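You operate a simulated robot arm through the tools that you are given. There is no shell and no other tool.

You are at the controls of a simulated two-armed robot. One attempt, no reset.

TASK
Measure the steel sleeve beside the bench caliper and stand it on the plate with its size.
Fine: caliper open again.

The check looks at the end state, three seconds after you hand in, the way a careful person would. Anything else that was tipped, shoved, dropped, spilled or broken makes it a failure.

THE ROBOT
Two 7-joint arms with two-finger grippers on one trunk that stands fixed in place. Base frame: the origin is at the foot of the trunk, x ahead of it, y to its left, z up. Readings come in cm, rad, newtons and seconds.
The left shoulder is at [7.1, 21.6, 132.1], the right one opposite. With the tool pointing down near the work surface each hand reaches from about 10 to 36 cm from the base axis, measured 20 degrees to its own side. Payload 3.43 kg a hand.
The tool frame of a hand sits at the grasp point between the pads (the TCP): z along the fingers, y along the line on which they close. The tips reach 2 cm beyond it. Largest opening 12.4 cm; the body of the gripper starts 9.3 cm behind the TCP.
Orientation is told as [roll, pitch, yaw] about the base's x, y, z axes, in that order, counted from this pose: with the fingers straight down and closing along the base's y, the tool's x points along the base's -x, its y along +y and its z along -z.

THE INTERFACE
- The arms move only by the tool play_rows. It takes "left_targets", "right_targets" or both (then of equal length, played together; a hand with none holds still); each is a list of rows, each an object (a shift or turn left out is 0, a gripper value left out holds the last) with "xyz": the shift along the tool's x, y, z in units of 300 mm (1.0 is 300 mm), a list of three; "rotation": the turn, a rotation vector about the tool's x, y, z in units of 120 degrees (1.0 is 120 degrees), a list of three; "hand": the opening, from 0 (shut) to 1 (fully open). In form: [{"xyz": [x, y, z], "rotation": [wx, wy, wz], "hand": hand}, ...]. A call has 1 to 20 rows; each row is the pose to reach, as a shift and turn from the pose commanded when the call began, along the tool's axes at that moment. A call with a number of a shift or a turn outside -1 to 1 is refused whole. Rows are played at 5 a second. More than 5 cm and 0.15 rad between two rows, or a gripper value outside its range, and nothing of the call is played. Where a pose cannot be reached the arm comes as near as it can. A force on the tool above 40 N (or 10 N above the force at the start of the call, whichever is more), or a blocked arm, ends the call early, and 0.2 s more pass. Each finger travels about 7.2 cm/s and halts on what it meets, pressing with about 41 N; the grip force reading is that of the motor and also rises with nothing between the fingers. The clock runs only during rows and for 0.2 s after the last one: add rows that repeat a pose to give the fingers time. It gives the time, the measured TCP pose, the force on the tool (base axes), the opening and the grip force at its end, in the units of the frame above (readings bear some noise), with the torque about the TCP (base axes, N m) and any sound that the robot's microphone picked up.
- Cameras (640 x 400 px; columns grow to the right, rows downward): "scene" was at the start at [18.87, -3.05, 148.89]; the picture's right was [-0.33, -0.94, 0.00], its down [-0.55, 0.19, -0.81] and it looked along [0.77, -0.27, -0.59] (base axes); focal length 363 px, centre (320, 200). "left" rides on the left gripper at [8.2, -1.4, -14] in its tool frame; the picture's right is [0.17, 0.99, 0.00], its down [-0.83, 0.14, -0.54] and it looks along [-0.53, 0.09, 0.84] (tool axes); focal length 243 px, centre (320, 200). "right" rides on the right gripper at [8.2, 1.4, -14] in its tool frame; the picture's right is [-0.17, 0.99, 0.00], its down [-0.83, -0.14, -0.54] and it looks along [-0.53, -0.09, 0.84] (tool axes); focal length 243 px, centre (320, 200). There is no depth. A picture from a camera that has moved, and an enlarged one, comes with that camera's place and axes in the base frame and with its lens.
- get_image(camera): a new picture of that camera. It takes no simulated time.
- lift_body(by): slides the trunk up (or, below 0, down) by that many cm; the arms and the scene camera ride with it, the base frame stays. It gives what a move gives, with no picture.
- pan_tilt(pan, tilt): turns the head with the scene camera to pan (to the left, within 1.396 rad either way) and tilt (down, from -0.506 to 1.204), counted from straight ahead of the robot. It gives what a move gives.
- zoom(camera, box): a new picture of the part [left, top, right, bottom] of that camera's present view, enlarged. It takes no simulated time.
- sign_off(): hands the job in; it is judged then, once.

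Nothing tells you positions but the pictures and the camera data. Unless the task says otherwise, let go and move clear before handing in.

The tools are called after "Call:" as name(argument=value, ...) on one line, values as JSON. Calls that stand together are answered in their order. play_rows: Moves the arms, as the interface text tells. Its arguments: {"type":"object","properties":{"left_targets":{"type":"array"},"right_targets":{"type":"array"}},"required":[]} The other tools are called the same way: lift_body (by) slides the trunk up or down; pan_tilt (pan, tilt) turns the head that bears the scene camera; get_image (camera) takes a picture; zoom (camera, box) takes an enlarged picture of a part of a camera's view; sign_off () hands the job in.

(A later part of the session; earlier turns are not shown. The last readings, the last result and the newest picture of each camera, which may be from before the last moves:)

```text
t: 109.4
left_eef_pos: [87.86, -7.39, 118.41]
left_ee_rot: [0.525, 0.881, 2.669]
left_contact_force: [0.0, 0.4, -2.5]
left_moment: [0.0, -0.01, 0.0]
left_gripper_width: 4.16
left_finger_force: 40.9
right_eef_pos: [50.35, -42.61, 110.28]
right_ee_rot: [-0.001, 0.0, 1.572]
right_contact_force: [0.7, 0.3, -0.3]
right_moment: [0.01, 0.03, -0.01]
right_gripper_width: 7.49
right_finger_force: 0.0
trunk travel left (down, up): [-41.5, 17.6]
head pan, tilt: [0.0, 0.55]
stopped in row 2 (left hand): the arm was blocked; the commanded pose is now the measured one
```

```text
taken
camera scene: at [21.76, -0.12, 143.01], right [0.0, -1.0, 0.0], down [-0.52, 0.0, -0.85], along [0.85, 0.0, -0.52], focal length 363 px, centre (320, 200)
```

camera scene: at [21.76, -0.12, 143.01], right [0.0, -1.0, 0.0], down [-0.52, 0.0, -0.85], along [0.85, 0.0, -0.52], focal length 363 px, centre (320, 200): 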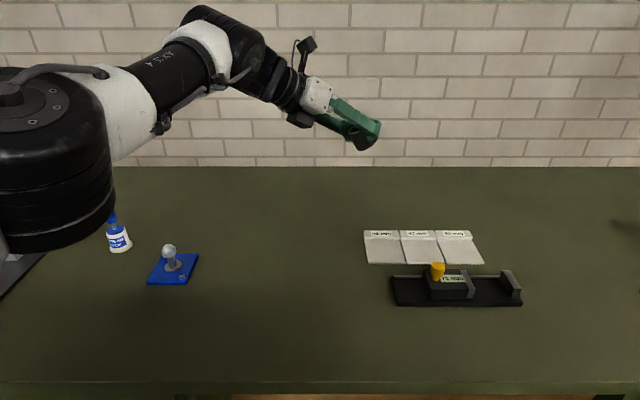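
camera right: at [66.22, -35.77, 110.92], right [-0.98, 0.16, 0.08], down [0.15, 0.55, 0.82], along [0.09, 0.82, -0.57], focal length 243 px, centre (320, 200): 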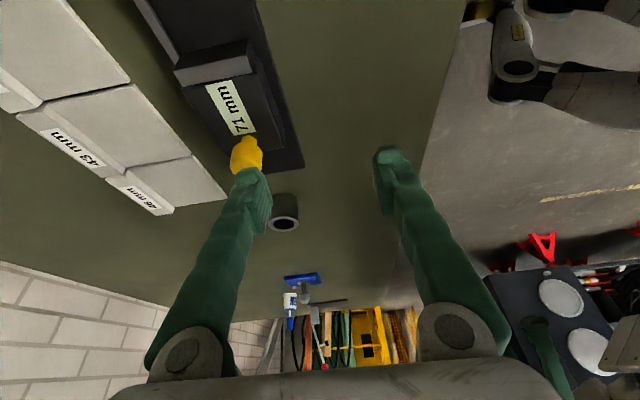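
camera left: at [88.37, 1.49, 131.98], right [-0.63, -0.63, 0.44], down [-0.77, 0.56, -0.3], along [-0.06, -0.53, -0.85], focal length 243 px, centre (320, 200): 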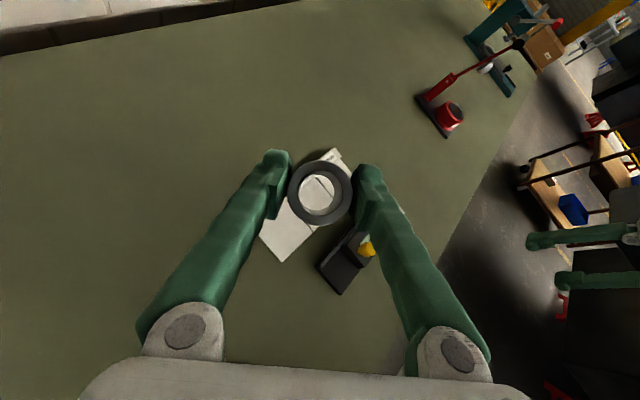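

The arm swung to an awkward pose at [88, -7, 118], but still holds the sleeve and touched nothing. I bring it back along the way it came, to the comfortable zone near [72, -2, 106] with yaw 1.8.

Call:
play_rows(left_targets=[{"xyz": [-0.096, 0.022, -0.014], "rotation": [-0.0048, -0.0317, 0.0374]}, {"xyz": [-0.192, 0.043, -0.029], "rotation": [-0.0095, -0.0633, 0.0748]}, {"xyz": [-0.288, 0.065, -0.043], "rotation": [-0.0143, -0.095, 0.1122]}, {"xyz": [-0.383, 0.087, -0.058], "rotation": [-0.0191, -0.1266, 0.1495]}, {"xyz": [-0.479, 0.109, -0.072], "rotation": [-0.0239, -0.1583, 0.1869]}, {"xyz": [-0.575, 0.13, -0.087], "rotation": [-0.0286, -0.19, 0.2243]}, {"xyz": [-0.671, 0.152, -0.101], "rotation": [-0.0334, -0.2216, 0.2617]}, {"xyz": [-0.671, 0.152, -0.101], "rotation": [-0.0334, -0.2216, 0.2617]}])

Call:
get_image(camera="scene")

Call:
get_image(camera="left")

```text
t: 111.2
left_eef_pos: [71.68, -2.17, 105.69]
left_ee_rot: [-0.003, 0.545, 1.793]
left_contact_force: [0.0, 0.1, -2.5]
left_moment: [0.0, -0.02, 0.02]
left_gripper_width: 4.17
left_finger_force: 40.6
right_eef_pos: [50.13, -42.75, 110.29]
right_ee_rot: [0.0, 0.0, 1.572]
right_contact_force: [-0.4, 0.0, -0.6]
right_moment: [0.0, -0.01, -0.01]
right_gripper_width: 7.48
right_finger_force: 0.1
trunk travel left (down, up): [-41.5, 17.6]
head pan, tilt: [0.0, 0.55]
```

```text
taken
camera scene: at [21.73, -0.16, 143.01], right [0.0, -1.0, 0.0], down [-0.52, 0.0, -0.85], along [0.85, 0.0, -0.52], focal length 363 px, centre (320, 200)
```

scene: 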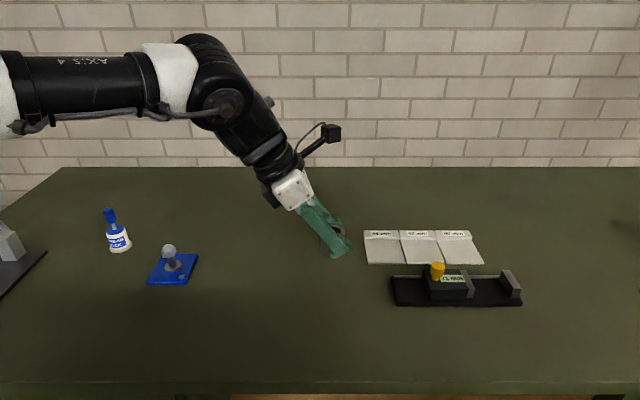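

```text
taken
camera left: at [72.98, -1.73, 122.05], right [-0.93, -0.36, 0.08], down [-0.36, 0.93, 0.03], along [-0.09, 0.0, -1.0], focal length 243 px, centre (320, 200)
```

left: 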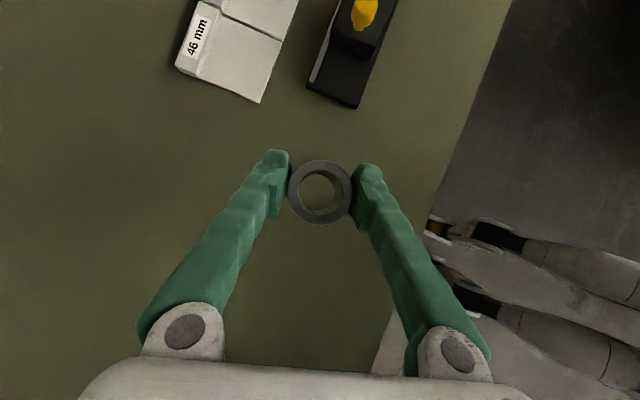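

Back in a good pose with the sleeve held. New plan: the left hand sets the sleeve on clear bench in front of the caliper, and the right hand takes it from there to the jaw gap. I move the left hand over [63, -18].

Call:
play_rows(left_targets=[{"xyz": [0.068, 0.08, 0.061]}, {"xyz": [0.136, 0.16, 0.122]}, {"xyz": [0.205, 0.239, 0.182]}, {"xyz": [0.273, 0.319, 0.243]}, {"xyz": [0.341, 0.399, 0.304]}, {"xyz": [0.341, 0.399, 0.304]}])

Call:
get_image(camera="scene")

Call:
get_image(camera="left")

```text
t: 112.6
left_eef_pos: [62.94, -18.08, 103.26]
left_ee_rot: [-0.001, 0.547, 1.794]
left_contact_force: [0.3, 0.0, -1.9]
left_moment: [0.02, 0.0, 0.0]
left_gripper_width: 4.18
left_finger_force: 41.2
right_eef_pos: [50.28, -42.75, 110.45]
right_ee_rot: [-0.001, 0.002, 1.573]
right_contact_force: [-0.1, 0.4, 0.2]
right_moment: [0.01, 0.02, -0.01]
right_gripper_width: 7.51
right_finger_force: 0.0
trunk travel left (down, up): [-41.5, 17.6]
head pan, tilt: [0.0, 0.55]
```

```text
taken
camera scene: at [21.73, -0.06, 143.01], right [0.0, -1.0, 0.0], down [-0.52, 0.0, -0.85], along [0.85, 0.0, -0.52], focal length 363 px, centre (320, 200)
```

scene: 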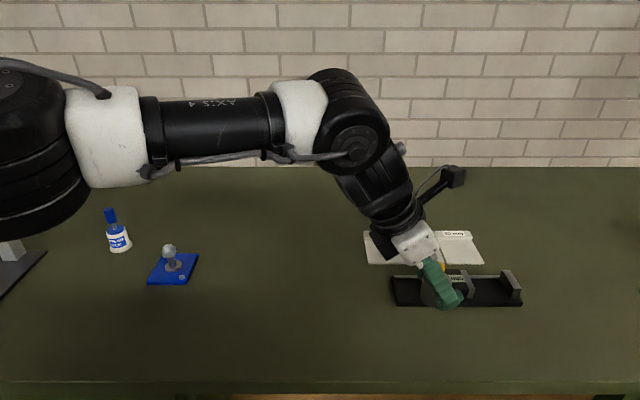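

```text
taken
camera left: at [64.23, -17.49, 119.47], right [-0.93, -0.36, 0.08], down [-0.36, 0.93, 0.03], along [-0.09, 0.0, -1.0], focal length 243 px, centre (320, 200)
```

left: 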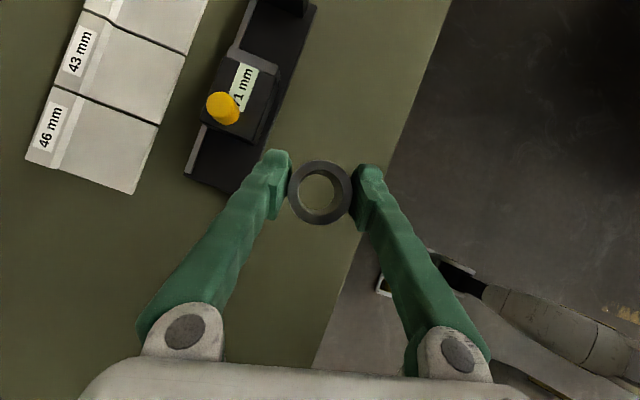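

The left hand reached this spot cleanly in a good bend, so from here it may even reach the jaw gap. I try a careful step toward [68, -28, 104].

Call:
play_rows(left_targets=[{"xyz": [0.081, -0.022, 0.041]}, {"xyz": [0.162, -0.045, 0.083]}, {"xyz": [0.242, -0.067, 0.124]}, {"xyz": [0.323, -0.089, 0.165]}, {"xyz": [0.323, -0.089, 0.165]}])

Call:
get_image(camera="scene")

Call:
get_image(camera="left")

```text
t: 113.4
left_eef_pos: [77.38, -13.63, 109.66]
left_ee_rot: [0.04, 0.655, 2.033]
left_contact_force: [0.4, -0.1, -2.9]
left_moment: [-0.01, -0.03, -0.02]
left_gripper_width: 4.18
left_finger_force: 41.1
left hand out of reach, approached as far as the arm can: row 4
right_eef_pos: [50.28, -42.61, 110.29]
right_ee_rot: [-0.002, 0.002, 1.573]
right_contact_force: [1.3, 0.2, 1.2]
right_moment: [0.02, 0.0, -0.03]
right_gripper_width: 7.5
right_finger_force: 0.1
trunk travel left (down, up): [-41.5, 17.6]
head pan, tilt: [0.0, 0.55]
stopped in row 4 (left hand): the arm was blocked; the commanded pose is now the measured one
```

```text
taken
camera scene: at [21.76, -0.03, 143.01], right [0.0, -1.0, 0.0], down [-0.52, 0.0, -0.85], along [0.85, 0.0, -0.52], focal length 363 px, centre (320, 200)
```

scene: 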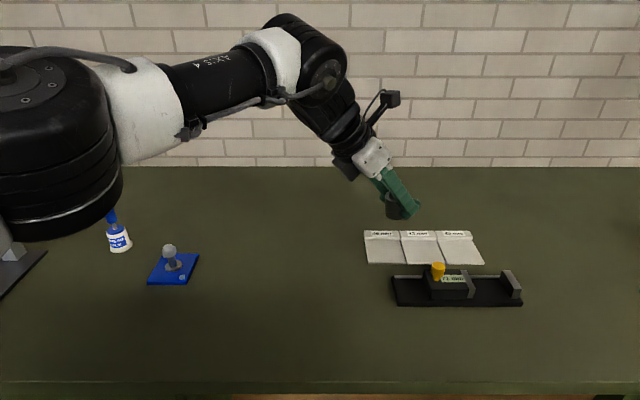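

```text
taken
camera left: at [78.22, -11.09, 125.68], right [-0.83, -0.54, 0.13], down [-0.55, 0.83, -0.07], along [-0.07, -0.14, -0.99], focal length 243 px, centre (320, 200)
```

left: 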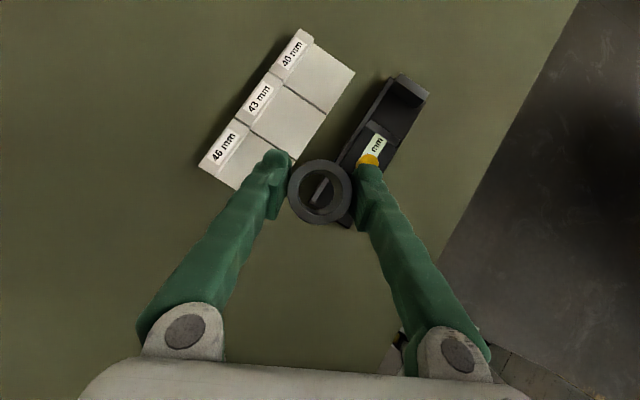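

That spot is out of its range and it re-bent, still holding the sleeve safely. I return toward [66, -12, 105] and use the hand-over on the bench.

Call:
play_rows(left_targets=[{"xyz": [-0.067, 0.079, -0.002], "rotation": [-0.0127, -0.013, 0.0228]}, {"xyz": [-0.134, 0.158, -0.004], "rotation": [-0.0255, -0.026, 0.0455]}, {"xyz": [-0.201, 0.237, -0.006], "rotation": [-0.0383, -0.039, 0.0683]}, {"xyz": [-0.268, 0.316, -0.008], "rotation": [-0.051, -0.052, 0.091]}, {"xyz": [-0.268, 0.316, -0.008], "rotation": [-0.051, -0.052, 0.091]}])

Call:
get_image(camera="left")

```text
t: 114.6
left_eef_pos: [65.59, -12.13, 105.16]
left_ee_rot: [0.011, 0.546, 1.792]
left_contact_force: [0.8, -0.5, -2.7]
left_moment: [0.04, -0.01, -0.01]
left_gripper_width: 4.17
left_finger_force: 41.3
right_eef_pos: [50.22, -42.8, 110.35]
right_ee_rot: [0.0, 0.001, 1.572]
right_contact_force: [0.3, 0.1, -0.3]
right_moment: [0.05, 0.02, 0.0]
right_gripper_width: 7.5
right_finger_force: 0.0
trunk travel left (down, up): [-41.5, 17.6]
head pan, tilt: [0.0, 0.55]
```

```text
taken
camera left: at [67.0, -11.58, 121.35], right [-0.93, -0.35, 0.1], down [-0.35, 0.94, 0.03], along [-0.1, 0.0, -0.99], focal length 243 px, centre (320, 200)
```

left: 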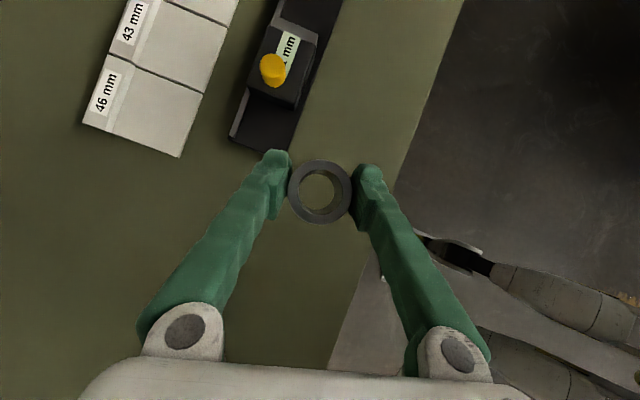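

Good. I carry the sleeve to [63, -18] and lower it to the bench, stopping just at the height where I picked it up.

Call:
play_rows(left_targets=[{"xyz": [0.03, 0.064, 0.119], "rotation": [0.005, 0, 0]}, {"xyz": [0.058, 0.128, 0.238], "rotation": [0.005, 0, 0]}, {"xyz": [0.02, 0.128, 0.3], "rotation": [0.005, 0, 0]}, {"xyz": [-0.02, 0.128, 0.365], "rotation": [0.005, 0, 0]}, {"xyz": [-0.04, 0.128, 0.399], "rotation": [0.005, 0, 0]}, {"xyz": [-0.04, 0.128, 0.399], "rotation": [0.005, 0, 0]}])

Call:
get_image(camera="scene")

```text
t: 116.0
left_eef_pos: [63.05, -18.01, 94.33]
left_ee_rot: [0.001, 0.545, 1.794]
left_contact_force: [1.0, -0.1, -2.9]
left_moment: [0.0, -0.01, 0.0]
left_gripper_width: 4.17
left_finger_force: 40.9
right_eef_pos: [50.32, -42.61, 110.25]
right_ee_rot: [0.0, 0.0, 1.572]
right_contact_force: [-0.8, 0.7, 0.0]
right_moment: [-0.01, 0.01, 0.01]
right_gripper_width: 7.49
right_finger_force: 0.0
trunk travel left (down, up): [-41.5, 17.6]
head pan, tilt: [0.0, 0.55]
```

```text
taken
camera scene: at [21.71, -0.13, 143.02], right [0.0, -1.0, 0.0], down [-0.52, 0.0, -0.85], along [0.85, 0.0, -0.52], focal length 363 px, centre (320, 200)
```

scene: 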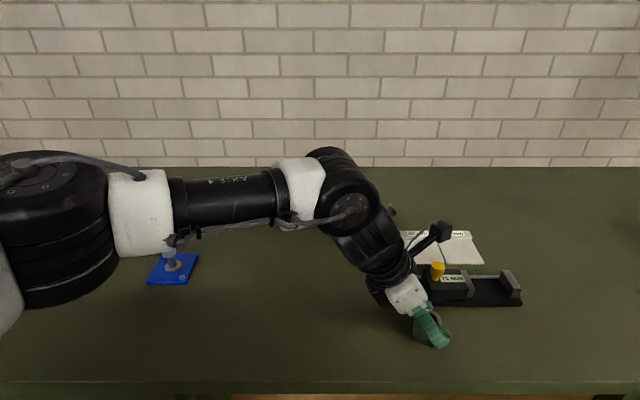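

Just under 1 cm above the bench. I lower the rest in small steps, watching the force.

Call:
play_rows(left_targets=[{"xyz": [-0.008, 0, 0.013]}, {"xyz": [-0.0156, 0, 0.0257]}, {"xyz": [-0.0156, 0, 0.0257]}])

```text
t: 116.8
left_eef_pos: [62.97, -18.01, 93.49]
left_ee_rot: [0.001, 0.545, 1.793]
left_contact_force: [2.1, 1.6, -0.1]
left_moment: [0.09, -0.03, -0.01]
left_gripper_width: 4.19
left_finger_force: 41.1
right_eef_pos: [50.17, -42.59, 110.22]
right_ee_rot: [-0.003, -0.001, 1.573]
right_contact_force: [0.8, 0.4, 0.2]
right_moment: [0.02, -0.01, 0.02]
right_gripper_width: 7.5
right_finger_force: 0.1
trunk travel left (down, up): [-41.5, 17.6]
head pan, tilt: [0.0, 0.55]
```

The weight has come off, so the sleeve stands on the bench. I open the fingers and back straight off along the tool and upward.

Call:
play_rows(left_targets=[{"hand": 0.36}, {"hand": 0.42}, {"hand": 0.52}, {"hand": 0.62}, {"hand": 0.7}, {"hand": 0.7}])

Call:
zoom(camera="left", box=[220, 80, 420, 260])

```text
t: 118.2
left_eef_pos: [63.04, -18.02, 93.55]
left_ee_rot: [-0.001, 0.546, 1.795]
left_contact_force: [0.1, -0.5, 0.0]
left_moment: [0.02, -0.01, -0.05]
left_gripper_width: 8.66
left_finger_force: 0.1
right_eef_pos: [50.15, -42.7, 110.23]
right_ee_rot: [-0.002, 0.0, 1.573]
right_contact_force: [-0.1, 0.5, 0.2]
right_moment: [0.02, 0.02, 0.01]
right_gripper_width: 7.52
right_finger_force: 0.1
trunk travel left (down, up): [-41.5, 17.6]
head pan, tilt: [0.0, 0.55]
```

```text
2.22 times, centred on (320, 170) of left
camera zoom: at [64.3, -17.59, 109.69], right [-0.93, -0.36, 0.09], down [-0.35, 0.93, 0.03], along [-0.09, 0.0, -1.0], focal length 539 px, centre (320, 267)
```

zoom: 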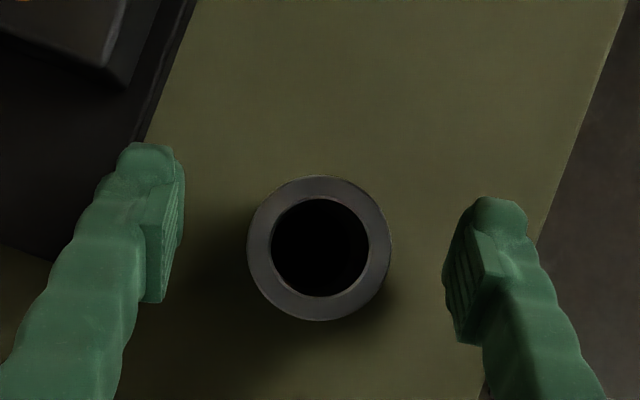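

The sleeve stands upright at (63, -18). I lift the left hand straight up, then away to the left.

Call:
play_rows(left_targets=[{"xyz": [0.046, 0, -0.076]}, {"xyz": [0.092, 0, -0.152]}, {"xyz": [0.138, 0, -0.228]}, {"xyz": [0.05, -0.01, -0.34]}, {"xyz": [-0.037, -0.019, -0.459]}, {"xyz": [-0.125, -0.029, -0.574]}, {"xyz": [-0.212, -0.038, -0.69]}, {"xyz": [-0.299, -0.048, -0.805]}, {"xyz": [-0.299, -0.048, -0.805]}])

Call:
get_image(camera="scene")

Call:
zoom(camera="scene", box=[360, 210, 540, 340])

```text
t: 120.2
left_eef_pos: [59.92, 2.04, 109.38]
left_ee_rot: [0.0, 0.545, 1.793]
left_contact_force: [0.2, -0.6, -0.4]
left_moment: [0.02, 0.02, -0.02]
left_gripper_width: 8.7
left_finger_force: 0.0
right_eef_pos: [50.25, -42.73, 110.24]
right_ee_rot: [0.0, -0.001, 1.572]
right_contact_force: [0.5, -0.6, -0.8]
right_moment: [0.03, 0.02, 0.01]
right_gripper_width: 7.52
right_finger_force: 0.1
trunk travel left (down, up): [-41.5, 17.6]
head pan, tilt: [0.0, 0.55]
```

```text
taken
camera scene: at [21.74, -0.23, 143.01], right [0.0, -1.0, 0.0], down [-0.52, 0.0, -0.85], along [0.85, 0.0, -0.52], focal length 363 px, centre (320, 200)
```

scene: 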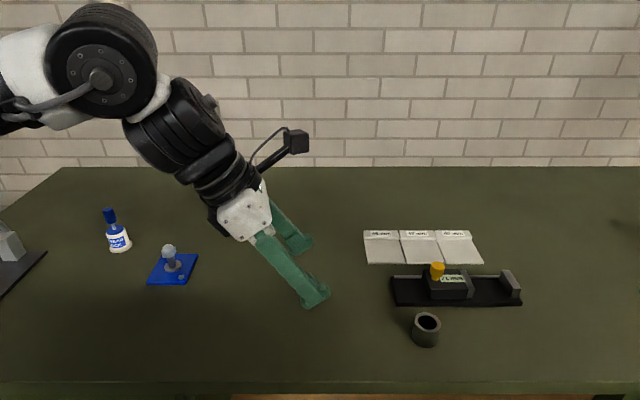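

```text
3.08 times, centred on (450, 275) of scene
camera zoom: at [21.74, -0.23, 143.01], right [0.0, -1.0, 0.0], down [-0.52, 0.0, -0.85], along [0.85, 0.0, -0.52], focal length 1118 px, centre (-80, -31)
```

zoom: 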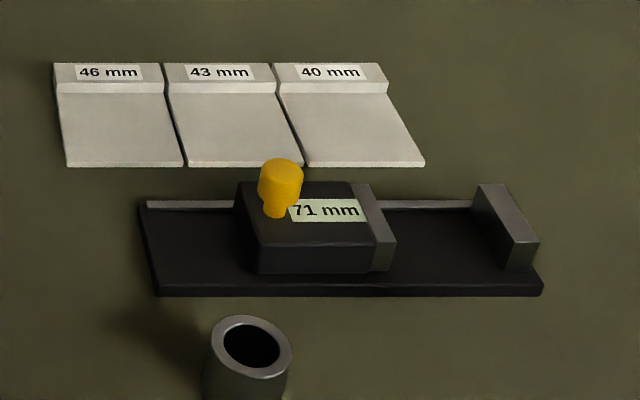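

The bench view is clear: sleeve at (63, -18), jaw gap centred near (73.6, -32.4), knob near (73.5, -22). Now I turn the right hand to yaw 1.3, pitch 0.5 and test its reach near the jaw gap before picking the sleeve up.

Call:
play_rows(right_targets=[{"xyz": [-0.053, -0.093, 0.02], "rotation": [0.0064, -0.048, 0.026]}, {"xyz": [-0.107, -0.187, 0.04], "rotation": [0.0128, -0.0956, 0.0516]}, {"xyz": [-0.16, -0.28, 0.06], "rotation": [0.0192, -0.143, 0.0774]}, {"xyz": [-0.214, -0.374, 0.08], "rotation": [0.0256, -0.191, 0.103]}, {"xyz": [-0.267, -0.467, 0.1], "rotation": [0.032, -0.239, 0.129]}, {"xyz": [-0.267, -0.467, 0.1], "rotation": [0.032, -0.239, 0.129]}])

Call:
get_image(camera="scene")

```text
t: 121.6
left_eef_pos: [59.96, 2.12, 109.36]
left_ee_rot: [0.001, 0.547, 1.793]
left_contact_force: [0.6, -0.4, 0.4]
left_moment: [0.01, 0.02, 0.01]
left_gripper_width: 8.68
left_finger_force: 0.1
right_eef_pos: [64.33, -34.69, 107.46]
right_ee_rot: [0.001, -0.504, 1.297]
right_contact_force: [0.5, 0.5, 0.9]
right_moment: [-0.01, 0.02, -0.01]
right_gripper_width: 7.49
right_finger_force: 0.0
trunk travel left (down, up): [-41.5, 17.6]
head pan, tilt: [0.0, 0.55]
```

```text
taken
camera scene: at [21.62, -0.1, 143.03], right [0.0, -1.0, 0.0], down [-0.52, 0.0, -0.85], along [0.85, 0.0, -0.52], focal length 363 px, centre (320, 200)
```

scene: 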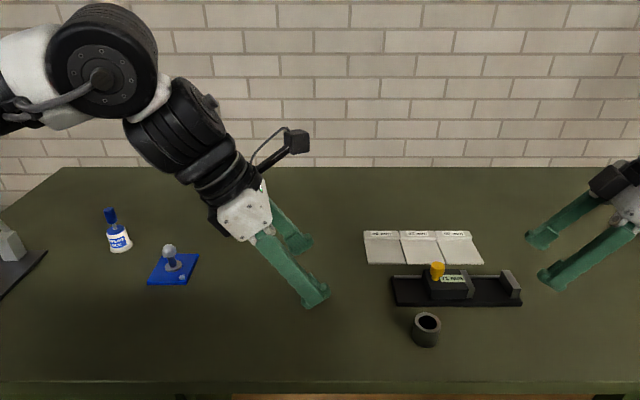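

The right hand got there without any limit. I continue forward to hover over the jaw gap at [73.6, -32.5, 100].

Call:
play_rows(right_targets=[{"xyz": [-0.004, -0.07, 0.073]}, {"xyz": [-0.007, -0.14, 0.147]}, {"xyz": [-0.011, -0.21, 0.22]}, {"xyz": [-0.014, -0.279, 0.293]}, {"xyz": [-0.014, -0.279, 0.293]}])

Call:
get_image(camera="right")

Call:
get_image(camera="scene")

```text
t: 122.8
left_eef_pos: [60.06, 2.22, 109.47]
left_ee_rot: [0.001, 0.546, 1.791]
left_contact_force: [-0.4, -0.1, -0.5]
left_moment: [-0.01, -0.01, 0.0]
left_gripper_width: 8.67
left_finger_force: 0.0
right_eef_pos: [73.49, -32.52, 99.64]
right_ee_rot: [0.0, -0.505, 1.297]
right_contact_force: [0.0, 0.7, -0.3]
right_moment: [0.0, 0.03, 0.0]
right_gripper_width: 7.52
right_finger_force: 0.1
trunk travel left (down, up): [-41.5, 17.6]
head pan, tilt: [0.0, 0.55]
```

```text
taken
camera right: at [68.32, -45.44, 107.98], right [-0.91, 0.41, 0.08], down [0.26, 0.41, 0.87], along [0.32, 0.82, -0.48], focal length 243 px, centre (320, 200)
```

right: 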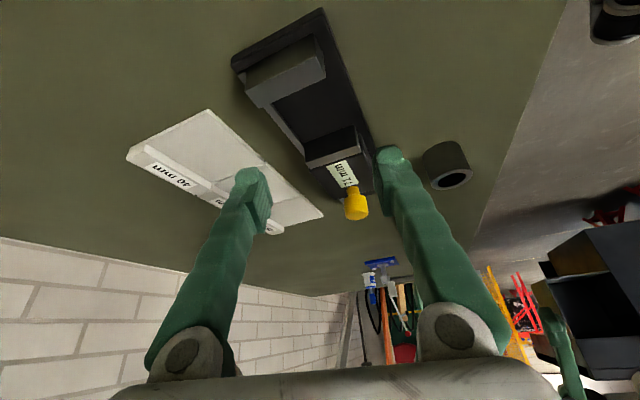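

```text
taken
camera scene: at [21.57, -0.16, 143.04], right [0.0, -1.0, 0.0], down [-0.52, 0.0, -0.85], along [0.85, 0.0, -0.52], focal length 363 px, centre (320, 200)
```

scene: 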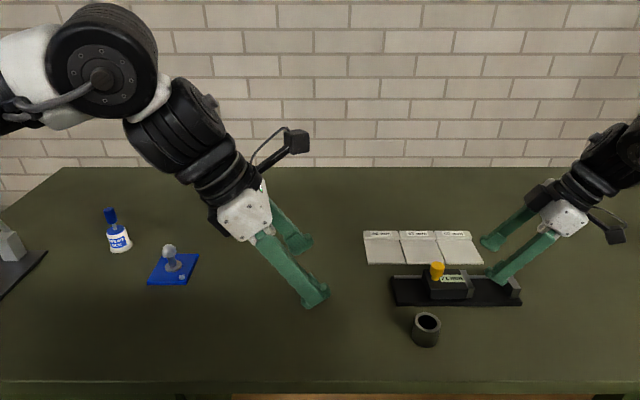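

The right hand reaches the jaw gap fully at yaw 1.3, pitch 0.5. I zoom its camera to refine the jaw positions.

Call:
zoom(camera="right", box=[220, 0, 480, 220])

Call:
zoom(camera="scene", box=[370, 220, 540, 330])

```text
1.82 times, centred on (350, 110) of right
camera zoom: at [68.32, -45.44, 107.98], right [-0.91, 0.41, 0.08], down [0.26, 0.41, 0.87], along [0.32, 0.82, -0.48], focal length 441 px, centre (266, 364)
```

zoom: 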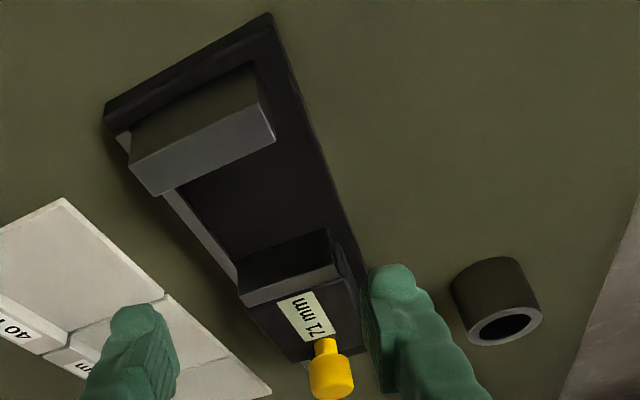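

```text
3.64 times, centred on (455, 275) of scene
camera zoom: at [21.57, -0.16, 143.04], right [0.0, -1.0, 0.0], down [-0.52, 0.0, -0.85], along [0.85, 0.0, -0.52], focal length 1321 px, centre (-171, -73)
```

zoom: 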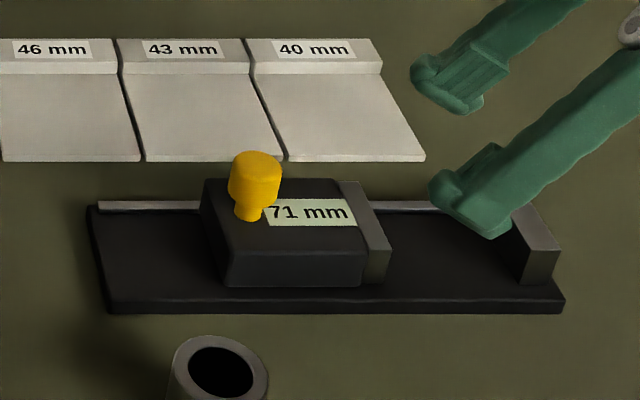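

The jaw faces are at y of about -36.0 and -28.9, with x centre 73.5, so the gap centre is near (73.5, -32.5). Now I take the right hand up and over to hover above the sleeve at (63, -18).

Call:
play_rows(right_targets=[{"xyz": [-0.065, 0, -0.117], "hand": 0.726}, {"xyz": [-0.123, 0.094, -0.069], "hand": 0.726}, {"xyz": [-0.182, 0.187, -0.022], "hand": 0.726}, {"xyz": [-0.24, 0.281, 0.026], "hand": 0.726}, {"xyz": [-0.299, 0.374, 0.073], "hand": 0.726}, {"xyz": [-0.357, 0.468, 0.121], "hand": 0.726}, {"xyz": [-0.357, 0.468, 0.121], "hand": 0.726}])

Call:
get_image(camera="right")

Call:
get_image(camera="scene")

```text
t: 124.4
left_eef_pos: [59.95, 2.21, 109.29]
left_ee_rot: [0.0, 0.546, 1.795]
left_contact_force: [-0.5, -0.6, -0.1]
left_moment: [-0.03, 0.01, 0.01]
left_gripper_width: 8.68
left_finger_force: 0.2
right_eef_pos: [62.9, -17.85, 101.62]
right_ee_rot: [0.0, -0.501, 1.298]
right_contact_force: [0.2, 0.5, 0.0]
right_moment: [-0.02, 0.0, 0.0]
right_gripper_width: 9.0
right_finger_force: 0.0
trunk travel left (down, up): [-41.5, 17.6]
head pan, tilt: [0.0, 0.55]
```

```text
taken
camera right: at [57.74, -30.85, 109.97], right [-0.91, 0.41, 0.08], down [0.26, 0.41, 0.87], along [0.32, 0.82, -0.48], focal length 243 px, centre (320, 200)
```

right: 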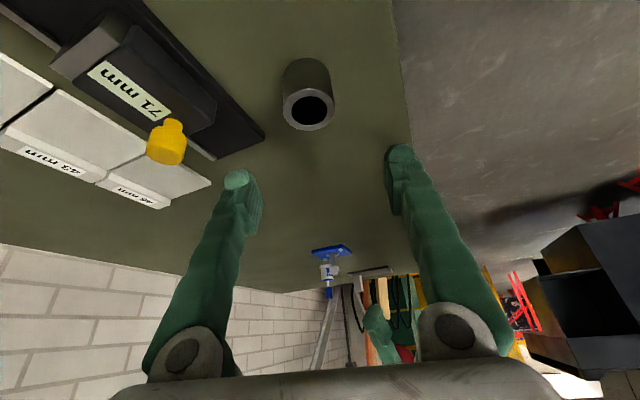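

```text
taken
camera scene: at [21.69, -0.2, 143.02], right [0.0, -1.0, 0.0], down [-0.52, 0.0, -0.85], along [0.85, 0.0, -0.52], focal length 363 px, centre (320, 200)
```

scene: 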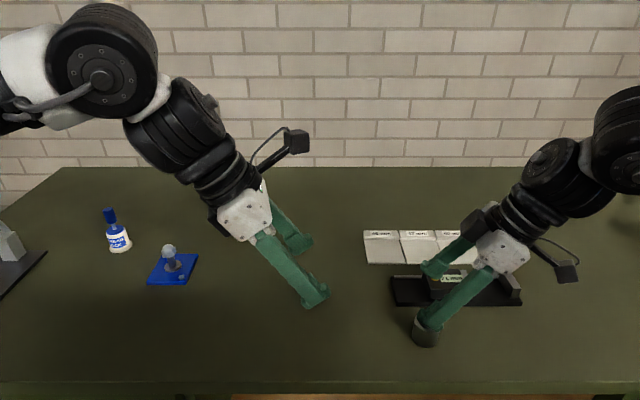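

The right hand hovers over the sleeve without limits. I narrow to 7.5 cm and descend partway, then check alignment.

Call:
play_rows(right_targets=[{"xyz": [0.023, -0.002, 0.039], "hand": 0.605}, {"xyz": [0.046, -0.004, 0.079], "hand": 0.605}, {"xyz": [0.069, -0.005, 0.118], "hand": 0.605}, {"xyz": [0.069, -0.005, 0.118], "hand": 0.605}])

Call:
zoom(camera="right", box=[200, 40, 440, 240])

Call:
zoom(camera="scene", box=[370, 220, 540, 360])

```text
t: 125.4
left_eef_pos: [60.06, 2.09, 109.36]
left_ee_rot: [0.0, 0.545, 1.794]
left_contact_force: [-0.1, 0.6, 0.9]
left_moment: [0.01, -0.03, 0.01]
left_gripper_width: 8.67
left_finger_force: 0.0
right_eef_pos: [62.87, -18.05, 97.62]
right_ee_rot: [0.003, -0.503, 1.297]
right_contact_force: [-0.4, 0.7, -0.7]
right_moment: [0.0, -0.01, 0.0]
right_gripper_width: 7.49
right_finger_force: 0.1
trunk travel left (down, up): [-41.5, 17.6]
head pan, tilt: [0.0, 0.55]
```

```text
2.00 times, centred on (320, 140) of right
camera zoom: at [57.85, -31.02, 106.01], right [-0.91, 0.41, 0.08], down [0.26, 0.41, 0.87], along [0.32, 0.82, -0.48], focal length 485 px, centre (320, 320)
```

zoom: 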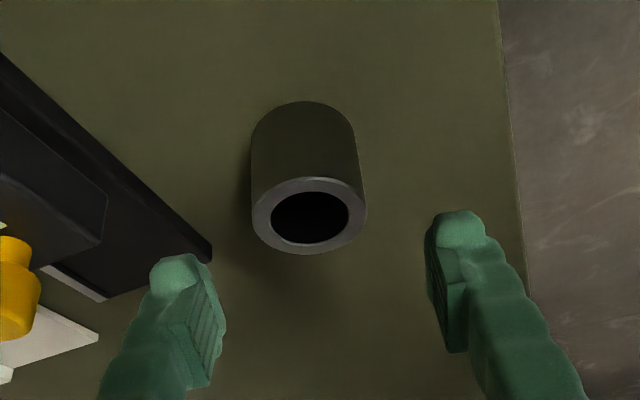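

```text
2.86 times, centred on (455, 290) of scene
camera zoom: at [21.68, -0.14, 143.02], right [0.0, -1.0, 0.0], down [-0.52, 0.0, -0.85], along [0.85, 0.0, -0.52], focal length 1038 px, centre (-66, -57)
```

zoom: 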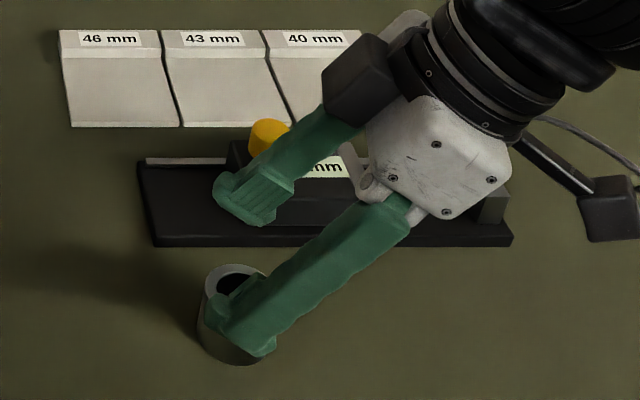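

Aligned: the sleeve centre is within 2 mm of the hand's axis. I descend to grip height.

Call:
play_rows(right_targets=[{"xyz": [0.02, -0.004, 0.04]}, {"xyz": [0.044, -0.005, 0.08]}, {"xyz": [0.065, -0.005, 0.12]}, {"xyz": [0.065, -0.005, 0.12]}])

Call:
zoom(camera="right", box=[200, 40, 440, 240])

```text
t: 126.4
left_eef_pos: [60.15, 2.16, 109.47]
left_ee_rot: [0.0, 0.547, 1.795]
left_contact_force: [-0.1, -0.4, 0.1]
left_moment: [-0.01, -0.01, 0.0]
left_gripper_width: 8.69
left_finger_force: 0.0
right_eef_pos: [63.28, -18.14, 93.65]
right_ee_rot: [0.0, -0.503, 1.296]
right_contact_force: [-0.5, -0.4, 0.5]
right_moment: [0.01, 0.0, -0.02]
right_gripper_width: 7.52
right_finger_force: 0.0
trunk travel left (down, up): [-41.5, 17.6]
head pan, tilt: [0.0, 0.55]
```

```text
2.00 times, centred on (320, 140) of right
camera zoom: at [58.11, -31.07, 102.03], right [-0.91, 0.41, 0.08], down [0.26, 0.41, 0.87], along [0.32, 0.82, -0.48], focal length 485 px, centre (320, 320)
```

zoom: 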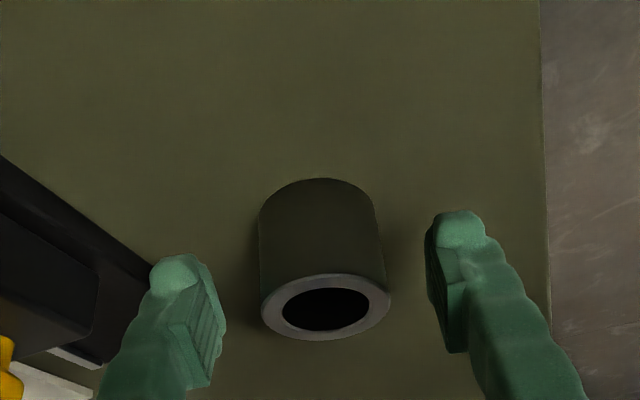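

Well centred. I lower half a centimetre more for a deeper grip and close on the sleeve.

Call:
play_rows(right_targets=[{"xyz": [0.008, 0, 0.0146]}, {"xyz": [0.008, 0, 0.0146], "hand": 0.5}, {"xyz": [0.008, 0, 0.0146], "hand": 0.42}, {"xyz": [0.008, 0, 0.0146], "hand": 0.36}, {"xyz": [0.008, 0, 0.0146], "hand": 0.3}, {"xyz": [0.008, 0, 0.0146], "hand": 0.28}, {"xyz": [0.008, 0, 0.0146], "hand": 0.28}])

Call:
zoom(camera="right", box=[200, 40, 440, 240])

```text
t: 128.0
left_eef_pos: [60.08, 2.08, 109.43]
left_ee_rot: [-0.001, 0.546, 1.792]
left_contact_force: [0.4, -0.7, 0.9]
left_moment: [0.0, 0.01, 0.0]
left_gripper_width: 8.69
left_finger_force: 0.1
right_eef_pos: [63.14, -18.07, 93.2]
right_ee_rot: [0.001, -0.502, 1.297]
right_contact_force: [-0.4, 0.1, 0.0]
right_moment: [0.05, -0.03, -0.04]
right_gripper_width: 4.18
right_finger_force: 41.2
trunk travel left (down, up): [-41.5, 17.6]
head pan, tilt: [0.0, 0.55]
```

```text
2.00 times, centred on (320, 140) of right
camera zoom: at [58.04, -31.06, 101.54], right [-0.91, 0.41, 0.08], down [0.26, 0.41, 0.87], along [0.32, 0.82, -0.48], focal length 485 px, centre (320, 320)
```

zoom: 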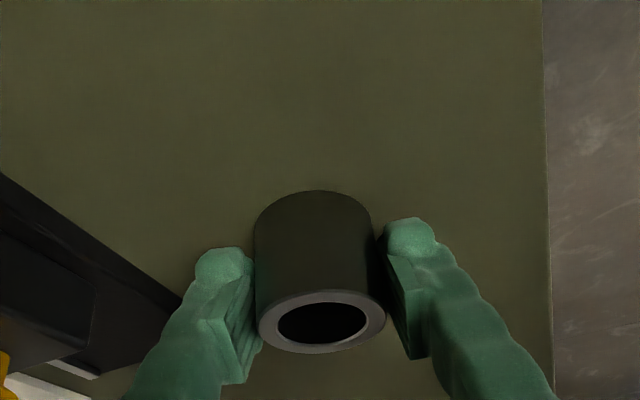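

Gripped. I lift 10 cm and carry it over to the jaw gap at [73.5, -32.6, 103].

Call:
play_rows(right_targets=[{"xyz": [-0.054, 0, -0.097]}, {"xyz": [-0.107, 0, -0.195]}, {"xyz": [-0.161, 0, -0.292]}, {"xyz": [-0.096, -0.093, -0.328]}, {"xyz": [-0.031, -0.186, -0.364]}, {"xyz": [0.034, -0.278, -0.4]}, {"xyz": [0.099, -0.371, -0.436]}, {"xyz": [0.164, -0.464, -0.472]}, {"xyz": [0.164, -0.464, -0.472]}])

Call:
get_image(camera="right")

Call:
zoom(camera="scene", box=[370, 190, 560, 330])

```text
t: 130.0
left_eef_pos: [59.92, 2.14, 109.32]
left_ee_rot: [-0.001, 0.547, 1.794]
left_contact_force: [0.5, 0.2, 0.4]
left_moment: [0.0, -0.01, 0.05]
left_gripper_width: 8.65
left_finger_force: 0.0
right_eef_pos: [73.81, -32.69, 103.24]
right_ee_rot: [0.001, -0.503, 1.296]
right_contact_force: [0.8, -0.4, -2.8]
right_moment: [-0.02, -0.02, -0.04]
right_gripper_width: 4.16
right_finger_force: 40.8
trunk travel left (down, up): [-41.5, 17.6]
head pan, tilt: [0.0, 0.55]
```

```text
taken
camera right: at [68.6, -45.65, 111.51], right [-0.91, 0.41, 0.08], down [0.26, 0.41, 0.87], along [0.32, 0.82, -0.48], focal length 243 px, centre (320, 200)
```

right: 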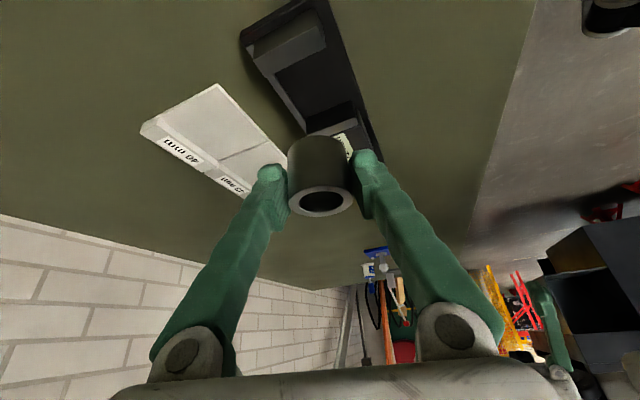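

```text
2.86 times, centred on (465, 260) of scene
camera zoom: at [21.67, -0.11, 143.02], right [0.0, -1.0, 0.0], down [-0.52, 0.0, -0.85], along [0.85, 0.0, -0.52], focal length 1038 px, centre (-94, 29)
```

zoom: 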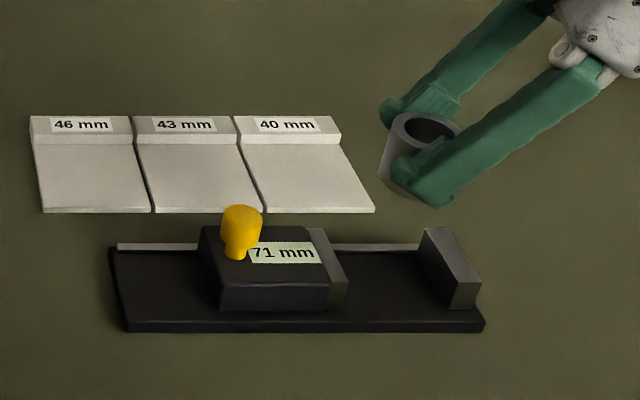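

The sleeve is over the gap. I come down so its bottom is just above the jaws and check the alignment.

Call:
play_rows(right_targets=[{"xyz": [0.03, 0.005, 0.056]}, {"xyz": [0.06, 0.009, 0.112]}, {"xyz": [0.089, 0.009, 0.168]}, {"xyz": [0.089, 0.009, 0.168]}])

Call:
get_image(camera="right")

Call:
zoom(camera="scene", box=[390, 220, 540, 330])

```text
t: 131.0
left_eef_pos: [60.03, 2.12, 109.32]
left_ee_rot: [0.0, 0.548, 1.795]
left_contact_force: [0.6, 0.6, -0.9]
left_moment: [0.01, 0.05, -0.02]
left_gripper_width: 8.68
left_finger_force: 0.0
right_eef_pos: [73.29, -32.28, 97.56]
right_ee_rot: [0.001, -0.503, 1.296]
right_contact_force: [0.4, -0.4, -2.8]
right_moment: [-0.01, 0.02, 0.0]
right_gripper_width: 4.18
right_finger_force: 41.0
trunk travel left (down, up): [-41.5, 17.6]
head pan, tilt: [0.0, 0.55]
```

```text
taken
camera right: at [68.24, -45.36, 105.93], right [-0.91, 0.41, 0.08], down [0.26, 0.41, 0.87], along [0.32, 0.82, -0.48], focal length 243 px, centre (320, 200)
```

right: 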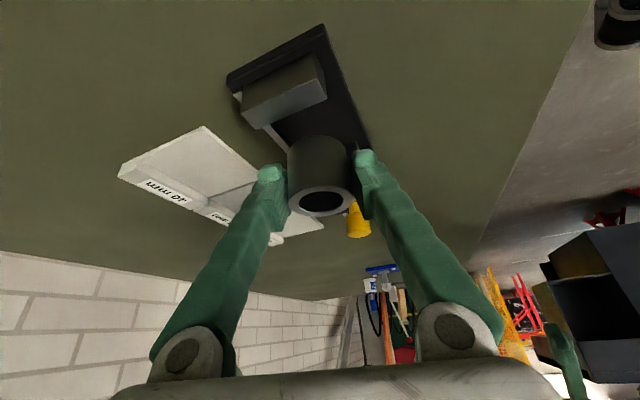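

```text
3.64 times, centred on (465, 275) of scene
camera zoom: at [21.69, -0.14, 143.02], right [0.0, -1.0, 0.0], down [-0.52, 0.0, -0.85], along [0.85, 0.0, -0.52], focal length 1321 px, centre (-207, -73)
```

zoom: 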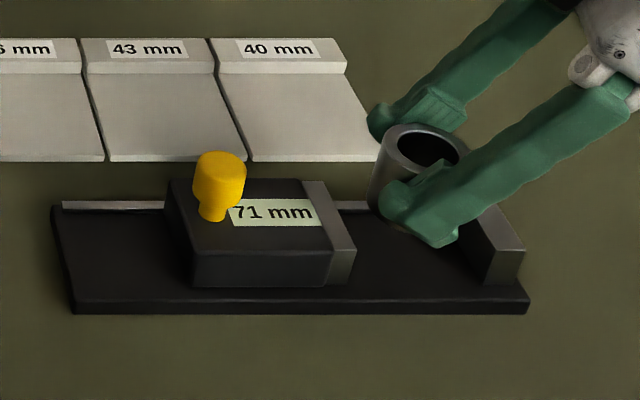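

The sleeve lines up with the middle of the gap in both views. I lower it between the jaws to just above the caliper bed.

Call:
play_rows(right_targets=[{"xyz": [0.0203, 0, 0.0269]}, {"xyz": [0.0364, 0, 0.0561]}, {"xyz": [0.0509, 0, 0.0824]}, {"xyz": [0.0509, 0, 0.0824]}])

Call:
get_image(camera="right")

Call:
zoom(camera="scene", box=[390, 220, 540, 330])

```text
t: 132.0
left_eef_pos: [60.1, 2.06, 109.27]
left_ee_rot: [0.001, 0.546, 1.795]
left_contact_force: [-1.1, -0.7, -0.9]
left_moment: [-0.01, 0.02, 0.04]
left_gripper_width: 8.66
left_finger_force: 0.0
right_eef_pos: [73.33, -32.58, 94.68]
right_ee_rot: [0.002, -0.504, 1.297]
right_contact_force: [-0.3, -1.0, -2.3]
right_moment: [0.0, 0.03, 0.04]
right_gripper_width: 4.18
right_finger_force: 40.1
trunk travel left (down, up): [-41.5, 17.6]
head pan, tilt: [0.0, 0.55]
```

```text
taken
camera right: at [68.23, -45.53, 103.03], right [-0.91, 0.41, 0.08], down [0.26, 0.41, 0.87], along [0.32, 0.82, -0.48], focal length 243 px, centre (320, 200)
```

right: 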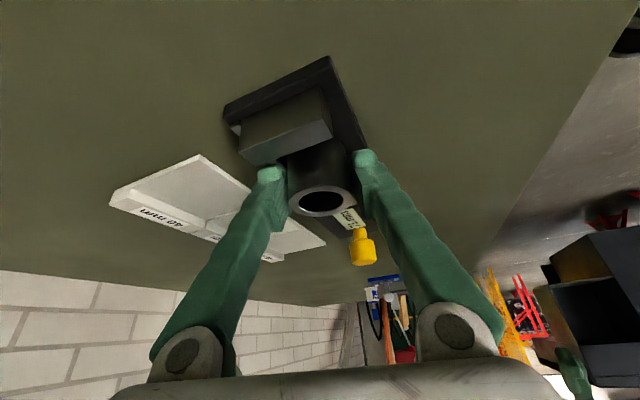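

```text
3.64 times, centred on (465, 275) of scene
camera zoom: at [21.71, -0.15, 143.02], right [0.0, -1.0, 0.0], down [-0.52, 0.0, -0.85], along [0.85, 0.0, -0.52], focal length 1321 px, centre (-207, -73)
```

zoom: 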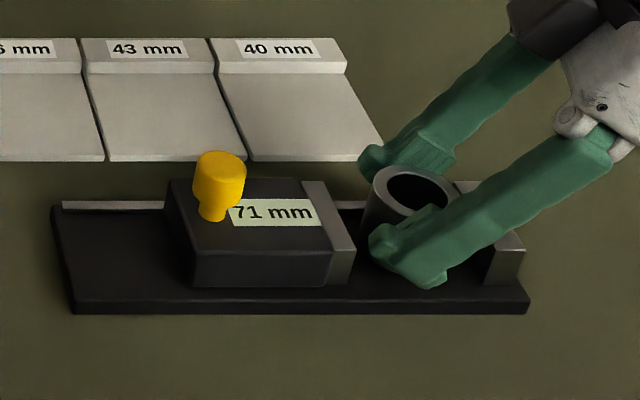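

Good clearance to both jaws. I lower the last half centimetre in small steps until the weight comes off.

Call:
play_rows(right_targets=[{"xyz": [0.0048, 0, 0.0088]}, {"xyz": [0.0097, 0, 0.0175]}, {"xyz": [0.0097, 0, 0.0175]}])

```text
t: 132.8
left_eef_pos: [59.8, 2.11, 109.5]
left_ee_rot: [-0.004, 0.548, 1.793]
left_contact_force: [-0.9, 0.4, -0.5]
left_moment: [0.03, -0.01, 0.0]
left_gripper_width: 8.65
left_finger_force: 0.0
right_eef_pos: [73.34, -32.56, 94.34]
right_ee_rot: [-0.005, -0.504, 1.299]
right_contact_force: [1.1, -4.2, 18.9]
right_moment: [-0.19, 0.37, 0.05]
right_gripper_width: 4.16
right_finger_force: 40.8
trunk travel left (down, up): [-41.5, 17.6]
head pan, tilt: [0.0, 0.55]
```

The sleeve is standing on the bed with slight pressure. I ease up 2 mm, then open the fingers just enough.

Call:
play_rows(right_targets=[{"xyz": [-0.004, 0, -0.007]}, {"xyz": [-0.004, 0, -0.007]}, {"xyz": [-0.004, 0, -0.007], "hand": 0.36}, {"xyz": [-0.004, 0, -0.007], "hand": 0.4}, {"xyz": [-0.004, 0, -0.007], "hand": 0.42}, {"xyz": [-0.004, 0, -0.007], "hand": 0.42}])

Call:
zoom(camera="right", box=[200, 40, 440, 240])

Call:
zoom(camera="scene", box=[390, 220, 540, 330])

```text
t: 134.2
left_eef_pos: [60.05, 2.16, 109.4]
left_ee_rot: [0.0, 0.546, 1.794]
left_contact_force: [0.1, -0.2, -0.8]
left_moment: [0.03, 0.0, -0.02]
left_gripper_width: 8.68
left_finger_force: 0.1
right_eef_pos: [73.4, -32.59, 94.18]
right_ee_rot: [0.002, -0.501, 1.297]
right_contact_force: [0.5, -0.4, 0.0]
right_moment: [-0.01, -0.04, 0.03]
right_gripper_width: 5.22
right_finger_force: 0.0
trunk travel left (down, up): [-41.5, 17.6]
head pan, tilt: [0.0, 0.55]
```

```text
2.00 times, centred on (320, 140) of right
camera zoom: at [68.22, -45.56, 102.62], right [-0.91, 0.41, 0.08], down [0.26, 0.41, 0.87], along [0.32, 0.82, -0.48], focal length 485 px, centre (320, 320)
```

zoom: 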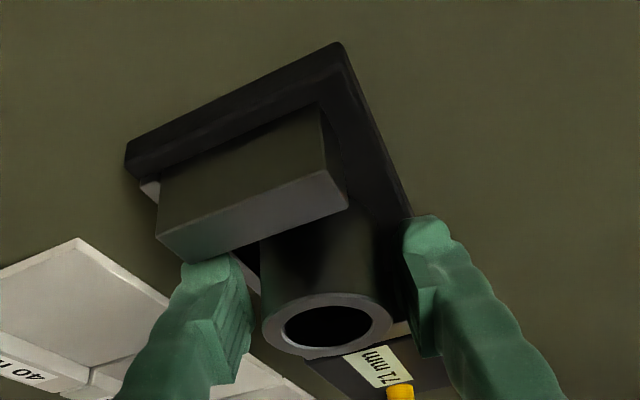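

```text
3.64 times, centred on (465, 275) of scene
camera zoom: at [21.68, -0.13, 143.02], right [0.0, -1.0, 0.0], down [-0.52, 0.0, -0.85], along [0.85, 0.0, -0.52], focal length 1321 px, centre (-207, -73)
```

zoom: 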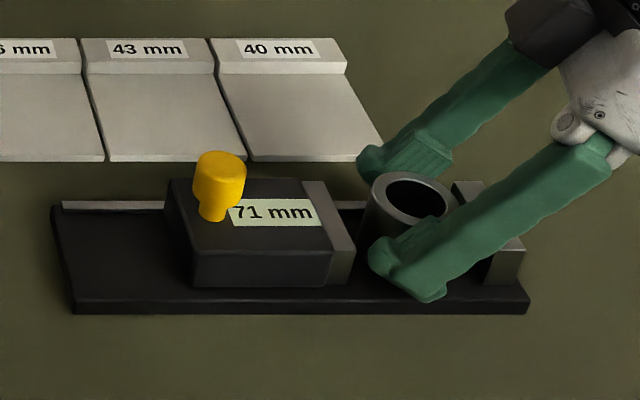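

The sleeve is released, standing in the gap. I rise straight up 10 cm.

Call:
play_rows(right_targets=[{"xyz": [-0.03, 0, -0.055]}, {"xyz": [-0.07, 0, -0.127]}, {"xyz": [-0.115, 0, -0.209]}, {"xyz": [-0.161, 0, -0.292]}, {"xyz": [-0.161, 0, -0.292]}])

Call:
get_image(camera="right")

Call:
zoom(camera="scene", box=[390, 220, 540, 330])

```text
t: 135.4
left_eef_pos: [60.13, 2.12, 109.31]
left_ee_rot: [0.0, 0.544, 1.795]
left_contact_force: [0.6, -0.3, -0.3]
left_moment: [-0.03, 0.03, 0.0]
left_gripper_width: 8.69
left_finger_force: 0.1
right_eef_pos: [73.37, -32.56, 104.03]
right_ee_rot: [0.004, -0.503, 1.296]
right_contact_force: [-0.5, 0.0, 0.1]
right_moment: [0.01, 0.02, 0.0]
right_gripper_width: 5.21
right_finger_force: 0.0
trunk travel left (down, up): [-41.5, 17.6]
head pan, tilt: [0.0, 0.55]
```

```text
taken
camera right: at [68.3, -45.49, 112.48], right [-0.91, 0.41, 0.08], down [0.26, 0.41, 0.87], along [0.32, 0.82, -0.48], focal length 243 px, centre (320, 200)
```

right: 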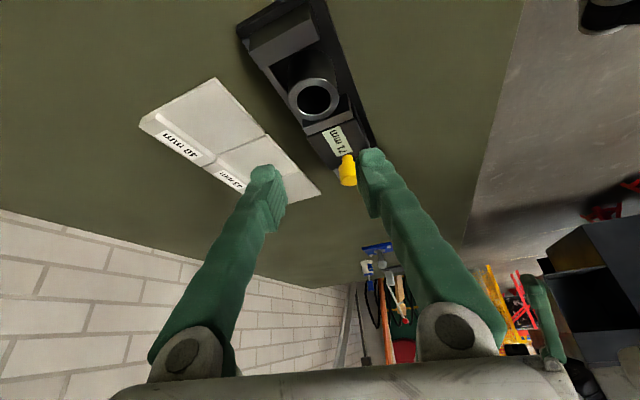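

```text
3.64 times, centred on (465, 275) of scene
camera zoom: at [21.74, -0.18, 143.01], right [0.0, -1.0, 0.0], down [-0.52, 0.0, -0.85], along [0.85, 0.0, -0.52], focal length 1321 px, centre (-207, -73)
```

zoom: 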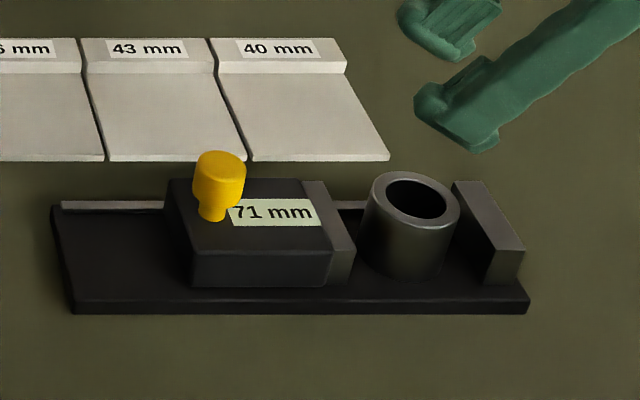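

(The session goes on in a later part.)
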